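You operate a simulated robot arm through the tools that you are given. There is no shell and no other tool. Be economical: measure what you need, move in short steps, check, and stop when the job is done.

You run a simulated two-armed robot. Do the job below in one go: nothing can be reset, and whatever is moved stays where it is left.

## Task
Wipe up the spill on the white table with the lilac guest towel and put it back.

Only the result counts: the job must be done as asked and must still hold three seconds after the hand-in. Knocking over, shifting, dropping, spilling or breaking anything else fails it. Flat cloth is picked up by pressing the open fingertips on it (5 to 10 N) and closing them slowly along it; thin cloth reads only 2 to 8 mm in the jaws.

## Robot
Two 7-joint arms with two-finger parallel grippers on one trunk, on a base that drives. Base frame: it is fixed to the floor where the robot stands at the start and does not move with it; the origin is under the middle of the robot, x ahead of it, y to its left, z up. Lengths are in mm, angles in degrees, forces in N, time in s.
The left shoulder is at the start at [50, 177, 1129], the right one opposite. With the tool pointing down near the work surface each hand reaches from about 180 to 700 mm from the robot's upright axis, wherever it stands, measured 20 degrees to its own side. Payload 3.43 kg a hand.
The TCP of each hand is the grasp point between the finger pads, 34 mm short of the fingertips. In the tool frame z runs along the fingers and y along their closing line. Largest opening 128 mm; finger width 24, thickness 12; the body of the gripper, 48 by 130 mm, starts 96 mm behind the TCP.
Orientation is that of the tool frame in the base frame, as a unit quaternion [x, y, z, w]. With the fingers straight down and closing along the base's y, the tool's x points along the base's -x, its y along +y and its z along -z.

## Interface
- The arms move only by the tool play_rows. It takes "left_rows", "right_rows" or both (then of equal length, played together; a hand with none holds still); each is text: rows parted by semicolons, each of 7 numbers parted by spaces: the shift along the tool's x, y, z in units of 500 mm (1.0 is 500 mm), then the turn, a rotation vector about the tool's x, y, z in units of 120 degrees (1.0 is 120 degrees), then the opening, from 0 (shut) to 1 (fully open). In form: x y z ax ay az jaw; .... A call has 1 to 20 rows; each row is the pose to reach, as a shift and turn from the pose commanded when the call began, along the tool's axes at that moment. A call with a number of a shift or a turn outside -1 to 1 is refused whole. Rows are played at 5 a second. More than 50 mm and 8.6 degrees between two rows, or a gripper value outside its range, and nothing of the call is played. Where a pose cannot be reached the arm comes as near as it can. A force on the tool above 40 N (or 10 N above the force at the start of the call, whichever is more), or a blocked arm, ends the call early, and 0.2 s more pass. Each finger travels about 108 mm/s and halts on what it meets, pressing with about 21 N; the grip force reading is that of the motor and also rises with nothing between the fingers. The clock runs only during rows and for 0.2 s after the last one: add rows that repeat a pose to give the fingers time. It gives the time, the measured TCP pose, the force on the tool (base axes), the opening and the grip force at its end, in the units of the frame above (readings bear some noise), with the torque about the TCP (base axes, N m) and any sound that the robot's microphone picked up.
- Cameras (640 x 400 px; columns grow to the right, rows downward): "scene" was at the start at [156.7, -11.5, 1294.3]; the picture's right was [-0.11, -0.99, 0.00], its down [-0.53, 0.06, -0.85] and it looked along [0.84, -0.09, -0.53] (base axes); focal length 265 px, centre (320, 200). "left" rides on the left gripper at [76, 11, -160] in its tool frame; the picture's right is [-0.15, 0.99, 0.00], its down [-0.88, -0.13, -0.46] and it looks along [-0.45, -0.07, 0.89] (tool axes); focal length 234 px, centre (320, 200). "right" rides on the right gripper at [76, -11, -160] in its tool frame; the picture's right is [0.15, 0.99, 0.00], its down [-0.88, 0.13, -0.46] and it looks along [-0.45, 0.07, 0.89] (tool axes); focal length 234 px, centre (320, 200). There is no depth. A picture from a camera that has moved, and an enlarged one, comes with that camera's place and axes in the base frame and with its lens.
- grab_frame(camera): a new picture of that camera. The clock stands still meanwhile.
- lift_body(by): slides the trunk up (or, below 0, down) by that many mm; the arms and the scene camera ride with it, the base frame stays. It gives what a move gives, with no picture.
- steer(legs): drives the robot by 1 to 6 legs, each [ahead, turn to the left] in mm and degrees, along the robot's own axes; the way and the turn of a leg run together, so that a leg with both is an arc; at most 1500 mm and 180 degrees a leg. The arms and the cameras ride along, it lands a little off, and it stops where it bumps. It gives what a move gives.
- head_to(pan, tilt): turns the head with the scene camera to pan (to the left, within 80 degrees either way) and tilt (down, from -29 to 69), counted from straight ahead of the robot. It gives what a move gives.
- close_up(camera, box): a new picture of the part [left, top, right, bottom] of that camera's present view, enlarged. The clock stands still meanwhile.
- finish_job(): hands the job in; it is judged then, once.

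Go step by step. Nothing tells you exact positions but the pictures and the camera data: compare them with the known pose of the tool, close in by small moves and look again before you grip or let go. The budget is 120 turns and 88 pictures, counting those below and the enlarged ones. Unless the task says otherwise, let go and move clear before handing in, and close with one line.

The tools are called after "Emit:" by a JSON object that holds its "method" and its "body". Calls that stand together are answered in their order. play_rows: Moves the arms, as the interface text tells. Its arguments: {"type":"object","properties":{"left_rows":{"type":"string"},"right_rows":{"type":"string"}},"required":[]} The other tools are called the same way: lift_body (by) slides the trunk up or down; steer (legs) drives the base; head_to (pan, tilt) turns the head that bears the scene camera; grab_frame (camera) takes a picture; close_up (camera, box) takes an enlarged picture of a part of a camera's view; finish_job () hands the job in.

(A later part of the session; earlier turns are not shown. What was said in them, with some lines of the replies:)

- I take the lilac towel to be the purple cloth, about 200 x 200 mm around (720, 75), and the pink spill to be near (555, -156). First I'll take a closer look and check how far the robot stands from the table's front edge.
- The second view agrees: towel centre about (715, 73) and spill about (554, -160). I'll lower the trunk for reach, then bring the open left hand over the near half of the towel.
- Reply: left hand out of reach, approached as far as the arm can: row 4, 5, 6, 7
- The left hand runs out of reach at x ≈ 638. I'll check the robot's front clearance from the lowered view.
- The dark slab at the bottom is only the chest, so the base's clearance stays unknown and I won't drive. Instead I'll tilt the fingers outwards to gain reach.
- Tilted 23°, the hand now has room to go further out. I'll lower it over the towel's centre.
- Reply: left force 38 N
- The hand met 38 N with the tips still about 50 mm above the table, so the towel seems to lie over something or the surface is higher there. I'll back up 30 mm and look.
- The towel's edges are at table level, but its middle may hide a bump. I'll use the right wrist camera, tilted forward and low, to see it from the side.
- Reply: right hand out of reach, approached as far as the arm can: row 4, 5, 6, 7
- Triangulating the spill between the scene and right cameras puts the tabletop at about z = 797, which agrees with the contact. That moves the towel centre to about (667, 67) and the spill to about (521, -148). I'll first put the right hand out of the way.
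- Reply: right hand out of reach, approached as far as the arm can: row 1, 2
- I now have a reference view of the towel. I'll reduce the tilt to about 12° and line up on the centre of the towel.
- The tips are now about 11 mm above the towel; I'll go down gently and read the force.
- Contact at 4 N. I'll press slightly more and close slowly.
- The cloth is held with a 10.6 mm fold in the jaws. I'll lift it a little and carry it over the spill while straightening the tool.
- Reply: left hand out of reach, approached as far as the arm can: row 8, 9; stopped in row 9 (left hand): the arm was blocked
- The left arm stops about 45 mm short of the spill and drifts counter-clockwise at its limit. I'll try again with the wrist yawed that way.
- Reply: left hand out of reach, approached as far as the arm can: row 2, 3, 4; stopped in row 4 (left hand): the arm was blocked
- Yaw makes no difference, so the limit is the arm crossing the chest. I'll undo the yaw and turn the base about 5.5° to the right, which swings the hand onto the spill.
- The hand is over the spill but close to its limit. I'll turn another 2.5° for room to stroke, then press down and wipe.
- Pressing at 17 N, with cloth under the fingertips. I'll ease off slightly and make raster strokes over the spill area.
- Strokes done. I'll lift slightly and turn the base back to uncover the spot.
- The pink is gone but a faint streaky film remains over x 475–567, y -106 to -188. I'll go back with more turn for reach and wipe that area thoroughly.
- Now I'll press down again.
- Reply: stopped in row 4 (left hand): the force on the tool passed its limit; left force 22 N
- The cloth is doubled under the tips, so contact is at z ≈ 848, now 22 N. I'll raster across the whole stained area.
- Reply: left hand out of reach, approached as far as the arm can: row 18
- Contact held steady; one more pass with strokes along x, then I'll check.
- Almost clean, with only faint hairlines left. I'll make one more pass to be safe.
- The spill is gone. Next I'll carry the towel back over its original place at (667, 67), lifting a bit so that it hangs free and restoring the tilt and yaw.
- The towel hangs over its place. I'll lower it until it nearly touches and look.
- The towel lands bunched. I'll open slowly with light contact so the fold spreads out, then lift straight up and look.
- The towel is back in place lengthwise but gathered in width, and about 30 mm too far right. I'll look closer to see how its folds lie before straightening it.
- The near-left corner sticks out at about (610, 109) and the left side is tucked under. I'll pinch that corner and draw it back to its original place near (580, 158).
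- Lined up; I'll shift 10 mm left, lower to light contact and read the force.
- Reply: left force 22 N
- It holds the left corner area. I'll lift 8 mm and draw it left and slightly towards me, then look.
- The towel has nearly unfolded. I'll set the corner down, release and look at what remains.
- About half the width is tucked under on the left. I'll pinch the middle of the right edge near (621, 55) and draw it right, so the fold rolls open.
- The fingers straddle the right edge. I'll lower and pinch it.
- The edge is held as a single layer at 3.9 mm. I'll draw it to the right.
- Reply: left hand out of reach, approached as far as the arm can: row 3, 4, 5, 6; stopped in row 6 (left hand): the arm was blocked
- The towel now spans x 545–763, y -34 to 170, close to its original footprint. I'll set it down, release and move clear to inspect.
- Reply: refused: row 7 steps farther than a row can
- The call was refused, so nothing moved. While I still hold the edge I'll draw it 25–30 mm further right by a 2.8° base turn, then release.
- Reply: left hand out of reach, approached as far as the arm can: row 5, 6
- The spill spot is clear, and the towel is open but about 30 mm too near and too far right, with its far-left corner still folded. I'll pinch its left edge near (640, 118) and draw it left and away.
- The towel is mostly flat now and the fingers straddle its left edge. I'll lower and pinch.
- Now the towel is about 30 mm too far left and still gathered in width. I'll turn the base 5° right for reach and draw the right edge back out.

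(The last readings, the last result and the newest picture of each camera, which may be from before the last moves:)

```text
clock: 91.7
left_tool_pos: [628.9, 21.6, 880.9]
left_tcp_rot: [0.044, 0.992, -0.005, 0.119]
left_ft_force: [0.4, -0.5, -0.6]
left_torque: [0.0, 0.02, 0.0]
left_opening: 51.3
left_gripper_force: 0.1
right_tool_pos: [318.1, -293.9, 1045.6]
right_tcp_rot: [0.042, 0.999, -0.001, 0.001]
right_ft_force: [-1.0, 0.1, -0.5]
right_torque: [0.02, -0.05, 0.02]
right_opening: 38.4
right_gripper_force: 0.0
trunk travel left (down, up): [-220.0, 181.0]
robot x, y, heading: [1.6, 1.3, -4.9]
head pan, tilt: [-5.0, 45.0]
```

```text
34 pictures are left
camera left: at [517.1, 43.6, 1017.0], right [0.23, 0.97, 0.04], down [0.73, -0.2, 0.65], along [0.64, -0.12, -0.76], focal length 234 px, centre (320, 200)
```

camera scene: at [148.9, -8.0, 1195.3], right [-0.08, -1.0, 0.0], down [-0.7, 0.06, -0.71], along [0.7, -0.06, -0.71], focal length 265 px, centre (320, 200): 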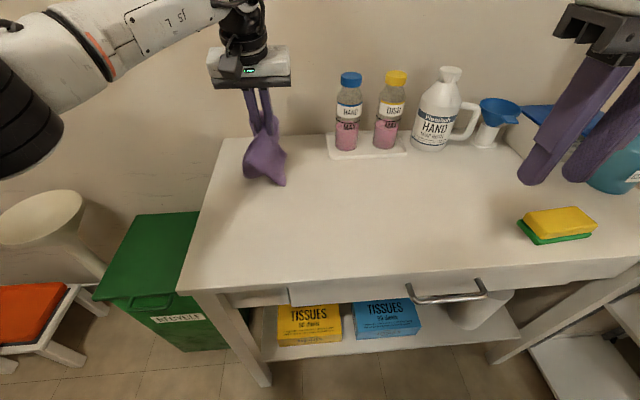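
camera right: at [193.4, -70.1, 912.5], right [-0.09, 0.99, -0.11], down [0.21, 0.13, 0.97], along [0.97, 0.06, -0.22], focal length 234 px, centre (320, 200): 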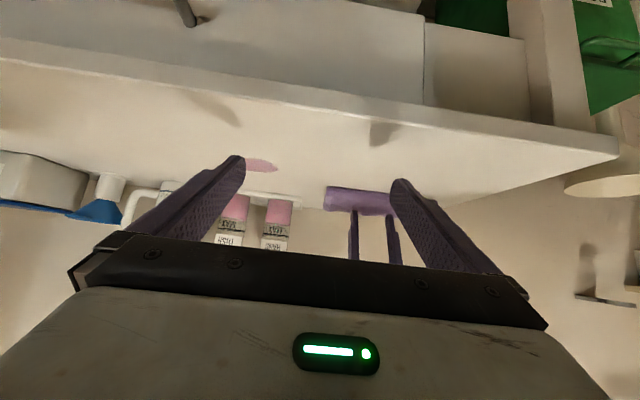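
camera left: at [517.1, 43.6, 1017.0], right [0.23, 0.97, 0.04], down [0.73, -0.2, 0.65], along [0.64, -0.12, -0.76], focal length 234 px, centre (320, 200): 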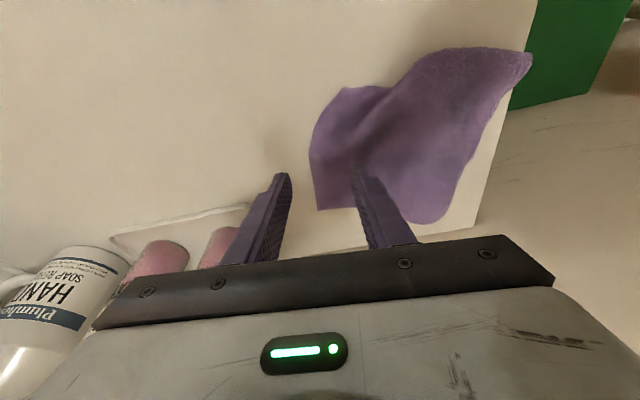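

Straddling the right edge again; lower, pinch, draw right.

Emit:
{"method": "play_rows", "body": {"left_rows": "0.008 0 0.034 0 0 0 0.4; 0.0165 0 0.067 0 0 0 0.4; 0.0186 0 0.0745 0 0 0 0.4; 0.0186 0 0.0745 0 0 0 0.37; 0.0186 0 0.0745 0 0 0 0.34; 0.0186 0 0.0745 0 0 0 0.3; 0.0188 0 0.0755 0 0 0 0.26; 0.0188 0 0.0755 0 0 0 0.22; 0.0188 0 0.0755 0 0 0 0.18; 0.0188 0 0.0755 0 0 0 0.14; 0.0188 0 0.0755 0 0 0 0.1; 0.0188 0 0.0755 0 0 0 0.06; 0.0188 0 0.0755 0 0 0 0.02; 0.0188 0 0.0755 0 0 0 0; 0.0188 0 0.0755 0 0 0 0; 0.0188 0 0.0755 0 0 0 0"}}

Emit:
{"method": "play_rows", "body": {"left_rows": "-0.003 0 -0.014 0 0 0 0; 0 -0.03 -0.014 0 0 0 0; 0 -0.06 -0.014 0 0 0 0; 0 -0.09 -0.014 0 0 0 0; 0 -0.09 -0.014 0 0 0 0"}}

Emit:
{"method": "grab_frame", "body": {"camera": "scene"}}

Emit:
{"method": "grab_frame", "body": {"camera": "left"}}

```text
clock: 95.1
left_tool_pos: [631.3, 22.5, 840.5]
left_tcp_rot: [0.044, 0.992, -0.004, 0.119]
left_ft_force: [-0.3, -0.2, 0.1]
left_torque: [0.01, -0.01, -0.01]
left_opening: 3.7
left_gripper_force: 21.7
right_tool_pos: [319.4, -293.4, 1046.5]
right_tcp_rot: [0.042, 0.999, 0.0, 0.001]
right_ft_force: [-0.7, -0.9, -0.4]
right_torque: [-0.04, -0.02, -0.02]
right_opening: 38.4
right_gripper_force: 0.0
trunk travel left (down, up): [-220.0, 181.0]
robot x, y, heading: [1.9, 0.4, -4.6]
head pan, tilt: [-5.0, 45.0]
```

```text
clock: 96.3
left_tool_pos: [626.4, -23.6, 847.6]
left_tcp_rot: [0.044, 0.992, -0.003, 0.12]
left_ft_force: [0.2, -0.6, -0.9]
left_torque: [0.01, 0.02, -0.04]
left_opening: 3.9
left_gripper_force: 21.0
right_tool_pos: [319.1, -294.1, 1046.4]
right_tcp_rot: [0.042, 0.999, 0.0, 0.001]
right_ft_force: [0.2, 0.1, -0.3]
right_torque: [-0.02, -0.05, -0.01]
right_opening: 38.4
right_gripper_force: 0.2
trunk travel left (down, up): [-220.0, 181.0]
robot x, y, heading: [3.3, 3.7, -4.9]
head pan, tilt: [-5.0, 45.0]
```

```text
33 pictures are left
camera scene: at [147.7, -21.2, 1195.3], right [-0.17, -0.99, 0.0], down [-0.7, 0.12, -0.71], along [0.7, -0.12, -0.71], focal length 265 px, centre (320, 200)
```

scene: 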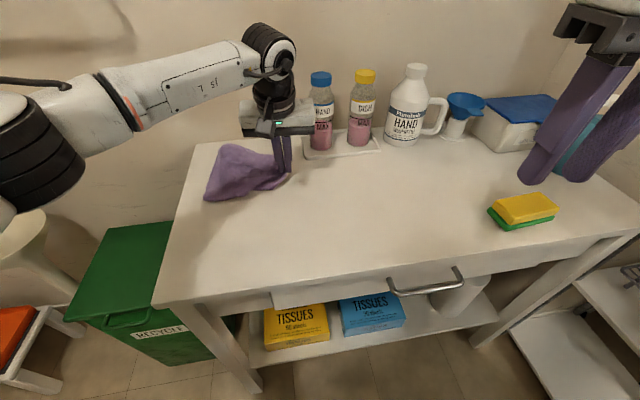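

```text
32 pictures are left
camera left: at [514.8, -0.9, 984.6], right [0.23, 0.97, 0.04], down [0.73, -0.2, 0.65], along [0.64, -0.12, -0.76], focal length 234 px, centre (320, 200)
```

left: 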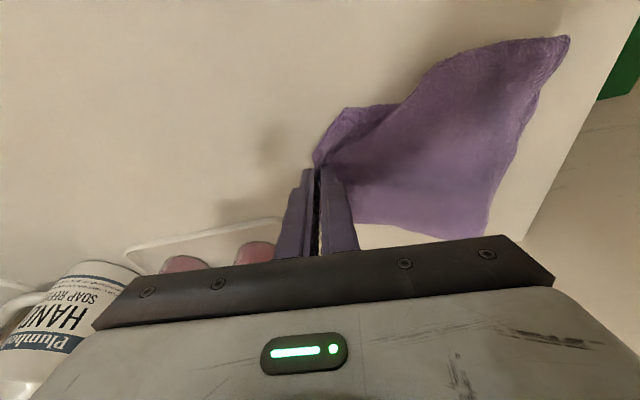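

Good: the right edge is near its original line and clear of the tray. I'll release, retreat and look.

Emit:
{"method": "play_rows", "body": {"left_rows": "0.003 0 0.013 0 0 0 0; 0.003 0 0.013 0 0 0 0.08; 0.003 0 0.013 0 0 0 0.16; 0.003 0 0.013 0 0 0 0.25; 0.003 0 -0.07 0 0 0 0.25; 0 0 -0.15 0 0 0 0.25; 0.02 0.04 -0.22 0 0 0 0.3; 0.09 0.08 -0.22 0 0 0 0.3; 0.16 0.13 -0.22 0 0 0 0.3; 0.22 0.18 -0.22 0 0 0 0.3; 0.22 0.18 -0.22 0 0 0 0.3"}}

Emit:
{"method": "steer", "body": {"legs": [[0, 4.9]]}}

Emit:
{"method": "close_up", "body": {"camera": "scene", "box": [180, 90, 380, 230]}}

Emit:
{"method": "grab_frame", "body": {"camera": "left"}}

```text
clock: 98.7
left_tool_pos: [501.3, 78.1, 926.8]
left_tcp_rot: [0.044, 0.992, -0.004, 0.119]
left_ft_force: [-0.8, -0.5, -0.4]
left_torque: [0.04, 0.03, -0.01]
left_opening: 38.4
left_gripper_force: 0.1
right_tool_pos: [318.3, -294.0, 1047.0]
right_tcp_rot: [0.042, 0.999, 0.0, 0.002]
right_ft_force: [0.6, -0.1, -0.3]
right_torque: [0.01, -0.02, 0.0]
right_opening: 38.4
right_gripper_force: 0.0
trunk travel left (down, up): [-220.0, 181.0]
robot x, y, heading: [-3.3, -2.3, -4.6]
head pan, tilt: [-5.0, 45.0]
```

```text
clock: 99.6
left_tool_pos: [492.1, 122.4, 927.4]
left_tcp_rot: [0.0, 0.993, 0.001, 0.12]
left_ft_force: [0.4, 1.3, 0.8]
left_torque: [-0.02, 0.0, 0.01]
left_opening: 38.3
left_gripper_force: 0.1
right_tool_pos: [342.0, -265.1, 1047.3]
right_tcp_rot: [-0.002, 1.0, 0.0, 0.001]
right_ft_force: [-0.5, -0.2, -0.5]
right_torque: [0.01, 0.01, -0.01]
right_opening: 38.3
right_gripper_force: 0.0
trunk travel left (down, up): [-220.0, 181.0]
robot x, y, heading: [-4.6, -1.7, 0.3]
head pan, tilt: [-5.0, 45.0]
```

```text
2.86 times, centred on (280, 160) of scene
camera zoom: at [148.9, -7.8, 1195.3], right [-0.08, -1.0, 0.0], down [-0.7, 0.06, -0.71], along [0.7, -0.06, -0.71], focal length 757 px, centre (434, 314)
```

zoom: 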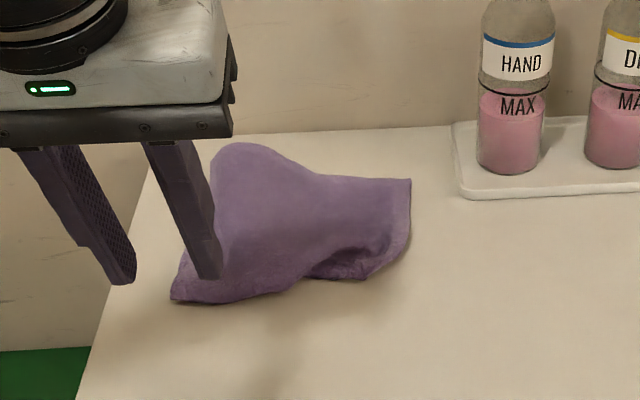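

```text
30 pictures are left
camera left: at [379.9, 134.3, 1063.9], right [0.14, 0.99, 0.04], down [0.75, -0.13, 0.65], along [0.65, -0.07, -0.76], focal length 234 px, centre (320, 200)
```

left: 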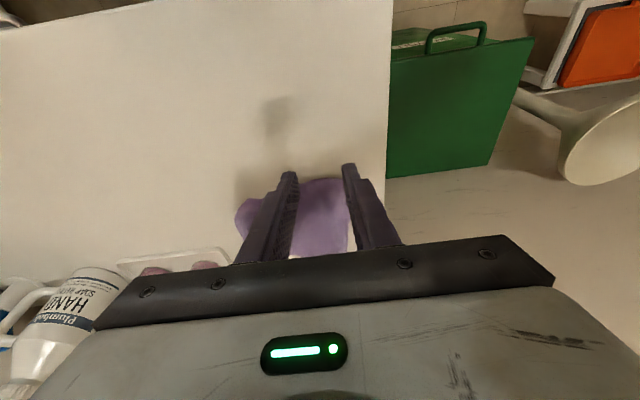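

The towel now matches its original outline at three corners; only the near-right corner is folded in by about 40 mm. One more small tug there will finish it.

Emit:
{"method": "steer", "body": {"legs": [[0, -5]]}}

Emit:
{"method": "play_rows", "body": {"left_rows": "-0.05 -0.04 0.0 0 0 0 0.35; -0.11 -0.08 0.01 0 0 0 0.35; -0.167 -0.123 0.05 0 0 0 0.35; -0.167 -0.123 0.1 0 0 0 0.35; -0.167 -0.123 0.134 0 0 0 0.35; -0.167 -0.123 0.134 0 0 0 0.35"}}

Emit:
{"method": "grab_frame", "body": {"camera": "left"}}

```text
clock: 100.5
left_tool_pos: [501.7, 77.1, 927.5]
left_tcp_rot: [0.045, 0.992, -0.004, 0.119]
left_ft_force: [-0.6, -0.7, 0.1]
left_torque: [0.06, -0.02, -0.03]
left_opening: 38.1
left_gripper_force: 0.1
right_tool_pos: [317.9, -294.0, 1045.7]
right_tcp_rot: [0.043, 0.999, 0.0, 0.001]
right_ft_force: [-1.2, 0.6, -0.9]
right_torque: [0.01, 0.0, 0.04]
right_opening: 38.2
right_gripper_force: 0.0
trunk travel left (down, up): [-220.0, 181.0]
robot x, y, heading: [-2.5, 0.7, -5.1]
head pan, tilt: [-5.0, 45.0]
```

```text
clock: 101.9
left_tool_pos: [592.4, 6.9, 882.1]
left_tcp_rot: [0.046, 0.992, -0.005, 0.119]
left_ft_force: [0.8, 0.0, -0.2]
left_torque: [0.04, -0.01, -0.01]
left_opening: 44.6
left_gripper_force: 0.1
right_tool_pos: [317.2, -294.2, 1046.9]
right_tcp_rot: [0.042, 0.999, 0.0, 0.001]
right_ft_force: [0.4, 0.6, 0.2]
right_torque: [-0.02, 0.01, -0.02]
right_opening: 38.4
right_gripper_force: 0.1
trunk travel left (down, up): [-220.0, 181.0]
robot x, y, heading: [3.9, 1.3, -5.0]
head pan, tilt: [-5.0, 45.0]
```

```text
29 pictures are left
camera left: at [481.4, 28.8, 1019.0], right [0.23, 0.97, 0.04], down [0.73, -0.2, 0.65], along [0.64, -0.12, -0.76], focal length 234 px, centre (320, 200)
```

left: 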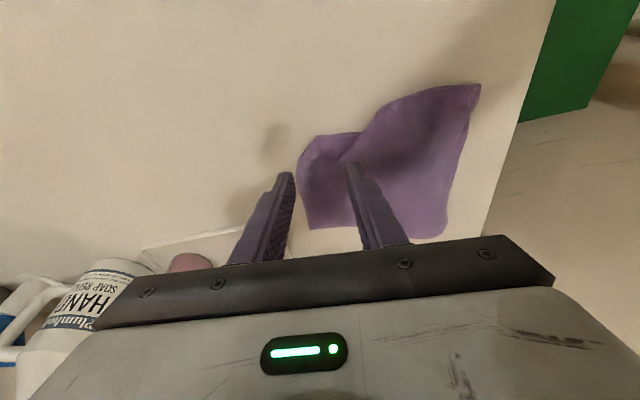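

I'll narrow the opening and shift right so that only the corner layer is taken, then pinch and draw it out.

Emit:
{"method": "play_rows", "body": {"left_rows": "0.016 -0.034 0.0 0 0 0 0.24; 0.024 -0.034 0.034 0 0 0 0.24; 0.032 -0.034 0.067 0 0 0 0.24; 0.035 -0.034 0.077 0 0 0 0.24; 0.035 -0.034 0.078 0 0 0 0.21; 0.035 -0.034 0.078 0 0 0 0.18; 0.035 -0.034 0.078 0 0 0 0.15; 0.035 -0.034 0.078 0 0 0 0.12; 0.035 -0.034 0.078 0 0 0 0.09; 0.035 -0.034 0.078 0 0 0 0.06; 0.035 -0.034 0.078 0 0 0 0.03; 0.035 -0.034 0.078 0 0 0 0; 0.035 -0.034 0.078 0 0 0 0; 0.035 -0.034 0.078 0 0 0 0"}}

Emit:
{"method": "grab_frame", "body": {"camera": "left"}}

```text
clock: 104.9
left_tool_pos: [583.2, -9.0, 840.5]
left_tcp_rot: [0.045, 0.992, -0.004, 0.119]
left_ft_force: [0.4, -0.5, 0.2]
left_torque: [-0.01, -0.02, 0.02]
left_opening: 0.0
left_gripper_force: 21.0
right_tool_pos: [318.0, -294.8, 1046.7]
right_tcp_rot: [0.043, 0.999, 0.0, 0.001]
right_ft_force: [-0.4, 0.4, 0.6]
right_torque: [0.0, 0.0, -0.01]
right_opening: 38.3
right_gripper_force: 0.0
trunk travel left (down, up): [-220.0, 181.0]
robot x, y, heading: [-0.9, -0.1, -5.1]
head pan, tilt: [-5.0, 45.0]
```

```text
28 pictures are left
camera left: at [471.4, 13.0, 976.8], right [0.23, 0.97, 0.04], down [0.73, -0.2, 0.65], along [0.64, -0.12, -0.76], focal length 234 px, centre (320, 200)
```

left: 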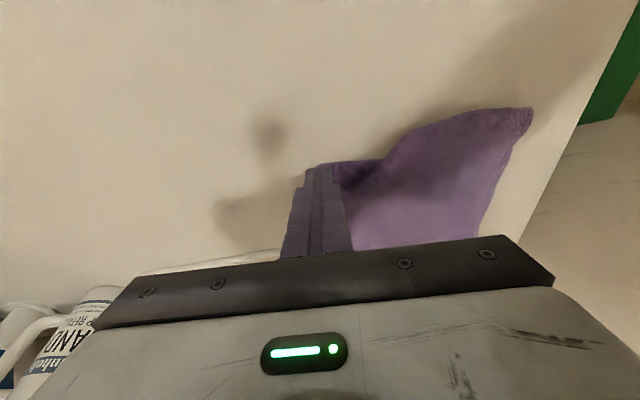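

The jaws closed empty without pressing. I'll reopen, shift slightly inwards, press a little harder and close again.

Emit:
{"method": "play_rows", "body": {"left_rows": "-0.006 0 -0.024 0 0 0 0.1; -0.02 0.02 -0.02 0 0 0 0.28; -0.018 0.02 -0.01 0 0 0 0.28; -0.015 0.02 0.003 0 0 0 0.28; -0.015 0.02 0.005 0 0 0 0.28; -0.015 0.02 0.005 0 0 0 0.28"}}

```text
clock: 106.3
left_tool_pos: [591.3, -0.3, 839.6]
left_tcp_rot: [0.044, 0.992, -0.005, 0.12]
left_ft_force: [-1.3, -1.6, 5.6]
left_torque: [0.11, 0.01, 0.02]
left_opening: 35.2
left_gripper_force: 0.0
right_tool_pos: [318.2, -296.0, 1047.5]
right_tcp_rot: [0.044, 0.999, -0.001, 0.001]
right_ft_force: [0.8, 0.5, 0.2]
right_torque: [0.01, 0.0, 0.01]
right_opening: 38.4
right_gripper_force: 0.1
trunk travel left (down, up): [-220.0, 181.0]
robot x, y, heading: [-0.7, 2.4, -5.4]
head pan, tilt: [-5.0, 45.0]
```

Emit:
{"method": "play_rows", "body": {"left_rows": "0.0003 0 0.0015 0 0 0 0.25; 0.0003 0 0.0015 0 0 0 0.22; 0.0003 0 0.0015 0 0 0 0.19; 0.0003 0 0.0015 0 0 0 0.16; 0.0003 0 0.0015 0 0 0 0.13; 0.0003 0 0.0015 0 0 0 0.1; 0.0003 0 0.0015 0 0 0 0.07; 0.0003 0 0.0015 0 0 0 0.04; 0.0003 0 0.0015 0 0 0 0; 0.0003 0 0.0015 0 0 0 0; 0.0003 0 0.0015 0 0 0 0"}}

Emit:
{"method": "grab_frame", "body": {"camera": "left"}}

```text
clock: 108.7
left_tool_pos: [590.7, 1.2, 840.2]
left_tcp_rot: [0.045, 0.992, -0.005, 0.12]
left_ft_force: [1.3, 4.0, 14.1]
left_torque: [0.28, -0.02, -0.01]
left_opening: 4.3
left_gripper_force: 20.6
right_tool_pos: [317.3, -293.9, 1047.3]
right_tcp_rot: [0.043, 0.999, 0.0, 0.001]
right_ft_force: [-1.1, -0.5, -0.1]
right_torque: [0.01, 0.02, -0.02]
right_opening: 38.5
right_gripper_force: 0.1
trunk travel left (down, up): [-220.0, 181.0]
robot x, y, heading: [1.8, 1.5, -5.0]
head pan, tilt: [-5.0, 45.0]
```

```text
27 pictures are left
camera left: at [479.9, 23.3, 976.1], right [0.23, 0.97, 0.04], down [0.73, -0.2, 0.65], along [0.64, -0.12, -0.76], focal length 234 px, centre (320, 200)
```

left: 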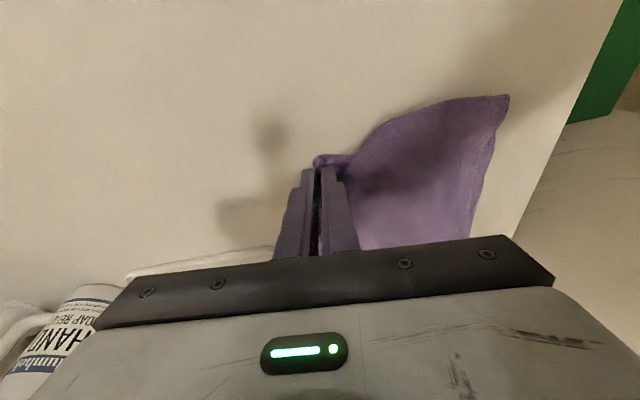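

The corner is held at 4.3 mm. I'll draw it to about (582, -32), release and back away.

Emit:
{"method": "play_rows", "body": {"left_rows": "-0.003 0 -0.012 0 0 0 0; 0.008 -0.025 -0.014 0 0 0 0; 0.016 -0.05 -0.016 0 0 0 0; 0.022 -0.07 -0.018 0 0 0 0; 0.022 -0.07 -0.018 0 0 0 0; 0.024 -0.07 -0.008 0 0 0 0; 0.024 -0.07 -0.008 0 0 0 0.06; 0.024 -0.07 -0.008 0 0 0 0.12; 0.024 -0.07 -0.008 0 0 0 0.2; 0.024 -0.07 -0.09 0 0 0 0.2; 0.024 -0.07 -0.17 0 0 0 0.25; 0.05 -0.03 -0.23 0 0 0 0.25; 0.12 0 -0.26 0 0 0 0.25; 0.2 0.02 -0.28 0 0 0 0.25; 0.25 0.04 -0.28 0 0 0 0.25; 0.25 0.04 -0.28 0 0 0 0.25"}}

Emit:
{"method": "steer", "body": {"legs": [[0, 5]]}}

Emit:
{"method": "grab_frame", "body": {"camera": "scene"}}

```text
clock: 112.1
left_tool_pos: [439.5, 34.9, 944.1]
left_tcp_rot: [0.044, 0.992, -0.004, 0.119]
left_ft_force: [-0.5, 0.3, 0.0]
left_torque: [-0.01, 0.04, -0.02]
left_opening: 32.1
left_gripper_force: 0.1
right_tool_pos: [317.4, -295.1, 1046.8]
right_tcp_rot: [0.043, 0.999, 0.0, 0.0]
right_ft_force: [0.6, 0.1, -0.3]
right_torque: [0.0, 0.01, 0.0]
right_opening: 38.6
right_gripper_force: 0.1
trunk travel left (down, up): [-220.0, 181.0]
robot x, y, heading: [-2.1, -2.8, -5.0]
head pan, tilt: [-5.0, 45.0]
```

```text
clock: 113.0
left_tool_pos: [435.3, 72.7, 944.5]
left_tcp_rot: [0.003, 0.993, 0.0, 0.119]
left_ft_force: [0.2, 0.2, -0.2]
left_torque: [-0.06, -0.04, 0.0]
left_opening: 31.7
left_gripper_force: 0.0
right_tool_pos: [343.0, -265.1, 1047.0]
right_tcp_rot: [0.0, 1.0, 0.001, 0.001]
right_ft_force: [-0.1, 0.1, -1.1]
right_torque: [-0.06, 0.02, -0.01]
right_opening: 38.4
right_gripper_force: 0.0
trunk travel left (down, up): [-220.0, 181.0]
robot x, y, heading: [-1.3, 0.1, -0.4]
head pan, tilt: [-5.0, 45.0]
```

```text
26 pictures are left
camera scene: at [148.9, -8.2, 1195.3], right [-0.09, -1.0, 0.0], down [-0.7, 0.06, -0.71], along [0.7, -0.06, -0.71], focal length 265 px, centre (320, 200)
```

scene: 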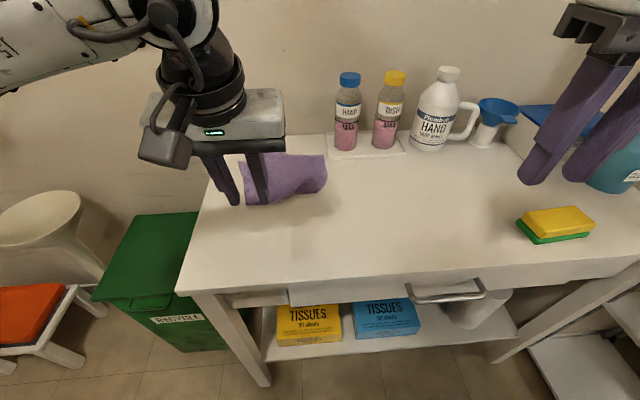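

The hand blocks the view; I'll move it up and to the left, then check both the towel and the spill spot.

Emit:
{"method": "play_rows", "body": {"left_rows": "0 0.06 -0.06 0 0 0 0.25; 0 0.12 -0.12 0 0 0 0.25; 0 0.18 -0.18 0 0 0 0.25; 0 0.25 -0.22 0 0 0 0.25; 0 0.32 -0.24 0 0 0 0.25; 0 0.38 -0.24 0 0 0 0.25; 0 0.38 -0.24 0 0 0 0.25"}}

Emit:
{"method": "grab_frame", "body": {"camera": "scene"}}

Emit:
{"method": "close_up", "body": {"camera": "scene", "box": [180, 90, 420, 250]}}

```text
clock: 114.6
left_tool_pos: [406.5, 263.4, 1059.2]
left_tcp_rot: [0.003, 0.993, 0.0, 0.119]
left_ft_force: [0.5, 0.7, -0.5]
left_torque: [-0.03, -0.01, 0.03]
left_opening: 31.9
left_gripper_force: 0.1
right_tool_pos: [343.1, -265.8, 1046.7]
right_tcp_rot: [0.0, 1.0, 0.0, 0.001]
right_ft_force: [0.1, 1.0, 0.5]
right_torque: [-0.03, -0.01, -0.04]
right_opening: 38.5
right_gripper_force: 0.1
trunk travel left (down, up): [-220.0, 181.0]
robot x, y, heading: [-3.8, 3.3, 0.1]
head pan, tilt: [-5.0, 45.0]
```

```text
25 pictures are left
camera scene: at [148.8, -8.6, 1195.3], right [-0.09, -1.0, 0.0], down [-0.7, 0.06, -0.71], along [0.7, -0.06, -0.71], focal length 265 px, centre (320, 200)
```

scene: 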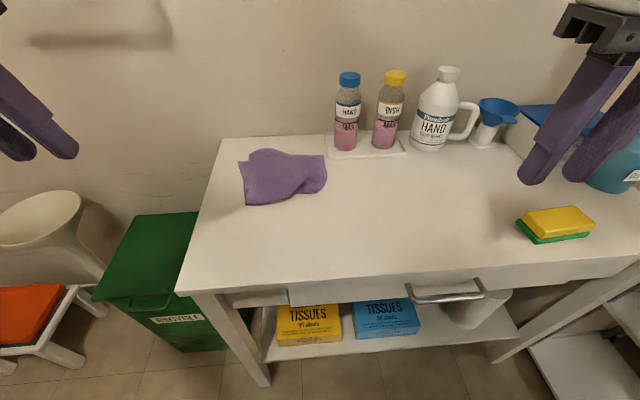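

```text
2.50 times, centred on (300, 170) of scene
camera zoom: at [148.8, -8.6, 1195.3], right [-0.09, -1.0, 0.0], down [-0.7, 0.06, -0.71], along [0.7, -0.06, -0.71], focal length 662 px, centre (370, 275)
```

zoom: 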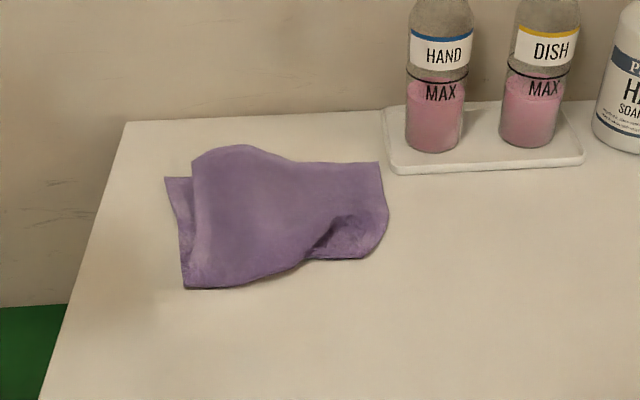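

The spill spot is clean and the towel is open and close to its place, but sits about 28 mm right and 15 mm near. I'll do one last small tug at the left edge to centre it.

Emit:
{"method": "play_rows", "body": {"left_rows": "-0.04 -0.034 0.04 0 0 0 0.4; -0.08 -0.068 0.08 0 0 0 0.4; -0.12 -0.102 0.12 0 0 0 0.4; -0.16 -0.136 0.17 0 0 0 0.4; -0.2 -0.17 0.22 0 0 0 0.4; -0.24 -0.205 0.27 0 0 0 0.4; -0.28 -0.24 0.32 0 0 0 0.4; -0.31 -0.27 0.37 0 0 0 0.4; -0.34 -0.302 0.41 0 0 0 0.4; -0.34 -0.302 0.444 0 0 0 0.4; -0.34 -0.302 0.444 0 0 0 0.4"}}

Emit:
{"method": "grab_frame", "body": {"camera": "left"}}

```text
clock: 117.0
left_tool_pos: [624.1, 111.6, 885.8]
left_tcp_rot: [0.003, 0.993, 0.0, 0.119]
left_ft_force: [0.1, -0.2, 0.3]
left_torque: [0.0, -0.01, -0.01]
left_opening: 51.2
left_gripper_force: 0.0
right_tool_pos: [341.9, -266.3, 1046.8]
right_tcp_rot: [0.0, 1.0, -0.001, 0.001]
right_ft_force: [-0.2, 0.0, 0.6]
right_torque: [-0.02, 0.02, 0.04]
right_opening: 38.3
right_gripper_force: 0.0
trunk travel left (down, up): [-220.0, 181.0]
robot x, y, heading: [0.6, 1.6, -0.0]
head pan, tilt: [-5.0, 45.0]
```

```text
23 pictures are left
camera left: at [511.0, 124.5, 1022.9], right [0.15, 0.99, 0.04], down [0.75, -0.13, 0.65], along [0.65, -0.07, -0.76], focal length 234 px, centre (320, 200)
```

left: 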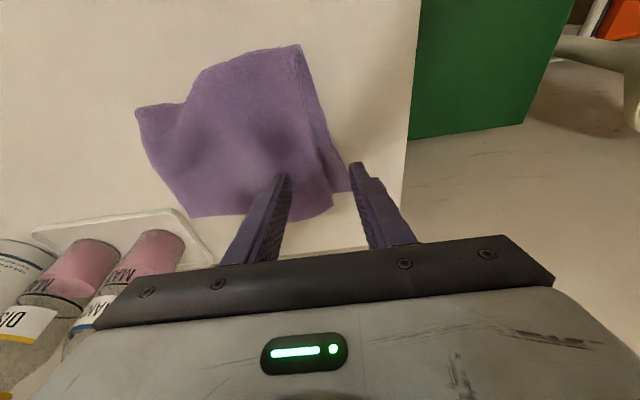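

Emit:
{"method": "play_rows", "body": {"left_rows": "0.008 0 0.034 0 0 0 0.4; 0.0165 0 0.067 0 0 0 0.4; 0.02 0 0.0825 0 0 0 0.4; 0.02 0 0.0835 0 0 0 0.37; 0.02 0 0.0835 0 0 0 0.34; 0.02 0 0.0835 0 0 0 0.3; 0.02 0 0.0835 0 0 0 0.26; 0.02 0 0.0835 0 0 0 0.22; 0.02 0 0.0835 0 0 0 0.18; 0.02 0 0.0835 0 0 0 0.14; 0.02 0 0.0835 0 0 0 0.1; 0.02 0 0.0835 0 0 0 0.06; 0.02 0 0.0835 0 0 0 0.02; 0.02 0 0.0835 0 0 0 0; 0.02 0 0.0835 0 0 0 0; 0.02 0 0.0835 0 0 0 0"}}

Emit:
{"method": "grab_frame", "body": {"camera": "left"}}

```text
clock: 120.4
left_tool_pos: [624.5, 111.8, 844.5]
left_tcp_rot: [0.003, 0.993, 0.001, 0.119]
left_ft_force: [0.0, 0.1, 0.4]
left_torque: [0.0, -0.02, 0.0]
left_opening: 4.1
left_gripper_force: 20.9
right_tool_pos: [343.3, -265.3, 1045.9]
right_tcp_rot: [-0.001, 1.0, 0.0, 0.001]
right_ft_force: [-0.2, 0.6, 0.6]
right_torque: [-0.03, 0.0, -0.02]
right_opening: 38.5
right_gripper_force: 0.0
trunk travel left (down, up): [-220.0, 181.0]
robot x, y, heading: [0.8, -3.6, -0.2]
head pan, tilt: [-5.0, 45.0]
```

```text
22 pictures are left
camera left: at [511.0, 124.6, 979.9], right [0.15, 0.99, 0.04], down [0.75, -0.13, 0.65], along [0.65, -0.07, -0.76], focal length 234 px, centre (320, 200)
```

left: 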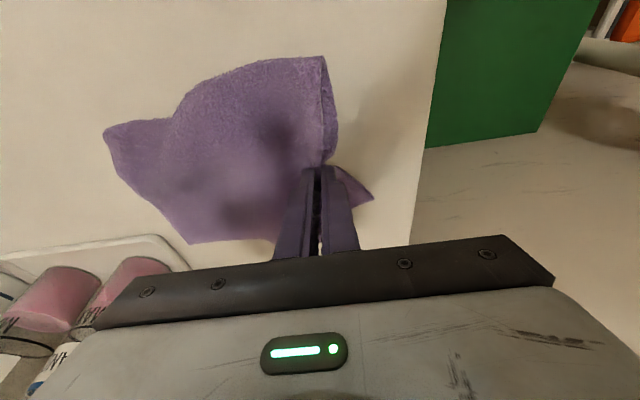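

Held at 4.1 mm. Tug 35 mm left and 18 mm away, release, retreat and look.

Emit:
{"method": "play_rows", "body": {"left_rows": "-0.003 0 -0.012 0 0 0 0; -0.014 0.025 -0.01 0 0 0 0; -0.026 0.05 -0.006 0 0 0 0; -0.038 0.07 -0.003 0 0 0 0; -0.038 0.07 -0.003 0 0 0 0; -0.036 0.07 0.006 0 0 0 0; -0.036 0.07 0.006 0 0 0 0.06; -0.036 0.07 0.006 0 0 0 0.12; -0.036 0.07 0.006 0 0 0 0.2; -0.036 0.07 -0.07 0 0 0 0.25; -0.036 0.07 -0.15 0 0 0 0.25; -0.01 0.09 -0.22 0 0 0 0.25; 0.06 0.12 -0.26 0 0 0 0.25; 0.12 0.16 -0.3 0 0 0 0.25; 0.18 0.21 -0.34 0 0 0 0.25; 0.24 0.26 -0.37 0 0 0 0.25; 0.3 0.31 -0.37 0 0 0 0.25; 0.34 0.36 -0.4 0 0 0 0.25; 0.34 0.36 -0.4 0 0 0 0.25"}}

Emit:
{"method": "grab_frame", "body": {"camera": "scene"}}

Emit:
{"method": "close_up", "body": {"camera": "scene", "box": [180, 90, 420, 250]}}

```text
clock: 124.4
left_tool_pos: [412.8, 291.8, 995.9]
left_tcp_rot: [0.002, 0.993, 0.001, 0.119]
left_ft_force: [0.7, -1.1, -0.9]
left_torque: [0.02, -0.04, 0.0]
left_opening: 32.0
left_gripper_force: 0.1
right_tool_pos: [342.8, -267.3, 1046.3]
right_tcp_rot: [-0.001, 1.0, -0.001, 0.001]
right_ft_force: [0.1, -0.3, -1.0]
right_torque: [-0.01, 0.0, 0.03]
right_opening: 38.2
right_gripper_force: 0.0
trunk travel left (down, up): [-220.0, 181.0]
robot x, y, heading: [-4.2, -1.0, -0.1]
head pan, tilt: [-5.0, 45.0]
```

```text
21 pictures are left
camera scene: at [148.8, -8.6, 1195.3], right [-0.09, -1.0, 0.0], down [-0.7, 0.06, -0.71], along [0.7, -0.06, -0.71], focal length 265 px, centre (320, 200)
```

scene: 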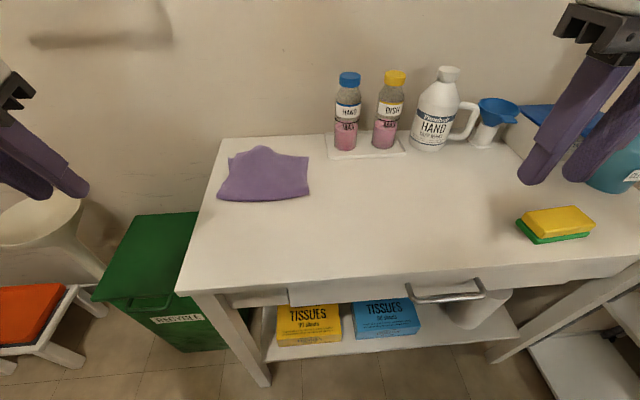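

```text
2.50 times, centred on (300, 170) of scene
camera zoom: at [148.8, -8.6, 1195.3], right [-0.09, -1.0, 0.0], down [-0.7, 0.06, -0.71], along [0.7, -0.06, -0.71], focal length 662 px, centre (370, 275)
```

zoom: 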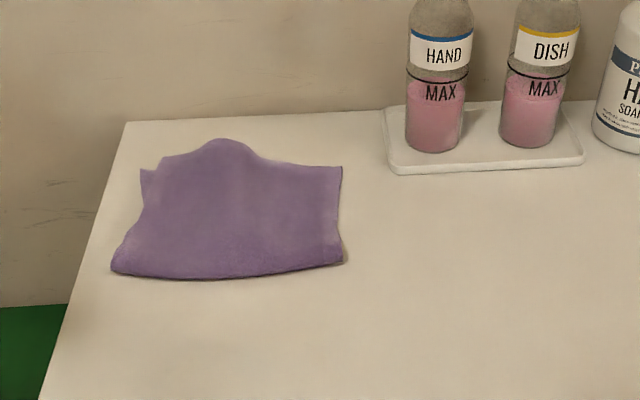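

The towel lies flat and open within about 15 mm of its original place. The spill spot is clean and nothing else has moved, so I'm handing in.

Emit:
{"method": "finish_job", "body": {}}

```text
The job is handed in.
```

I wiped the pink spill off the white table; only barely visible hairlines showed at the last close check. The lilac towel is back, spread out within about 15 mm of where it started, with a small bulge at its far edge.
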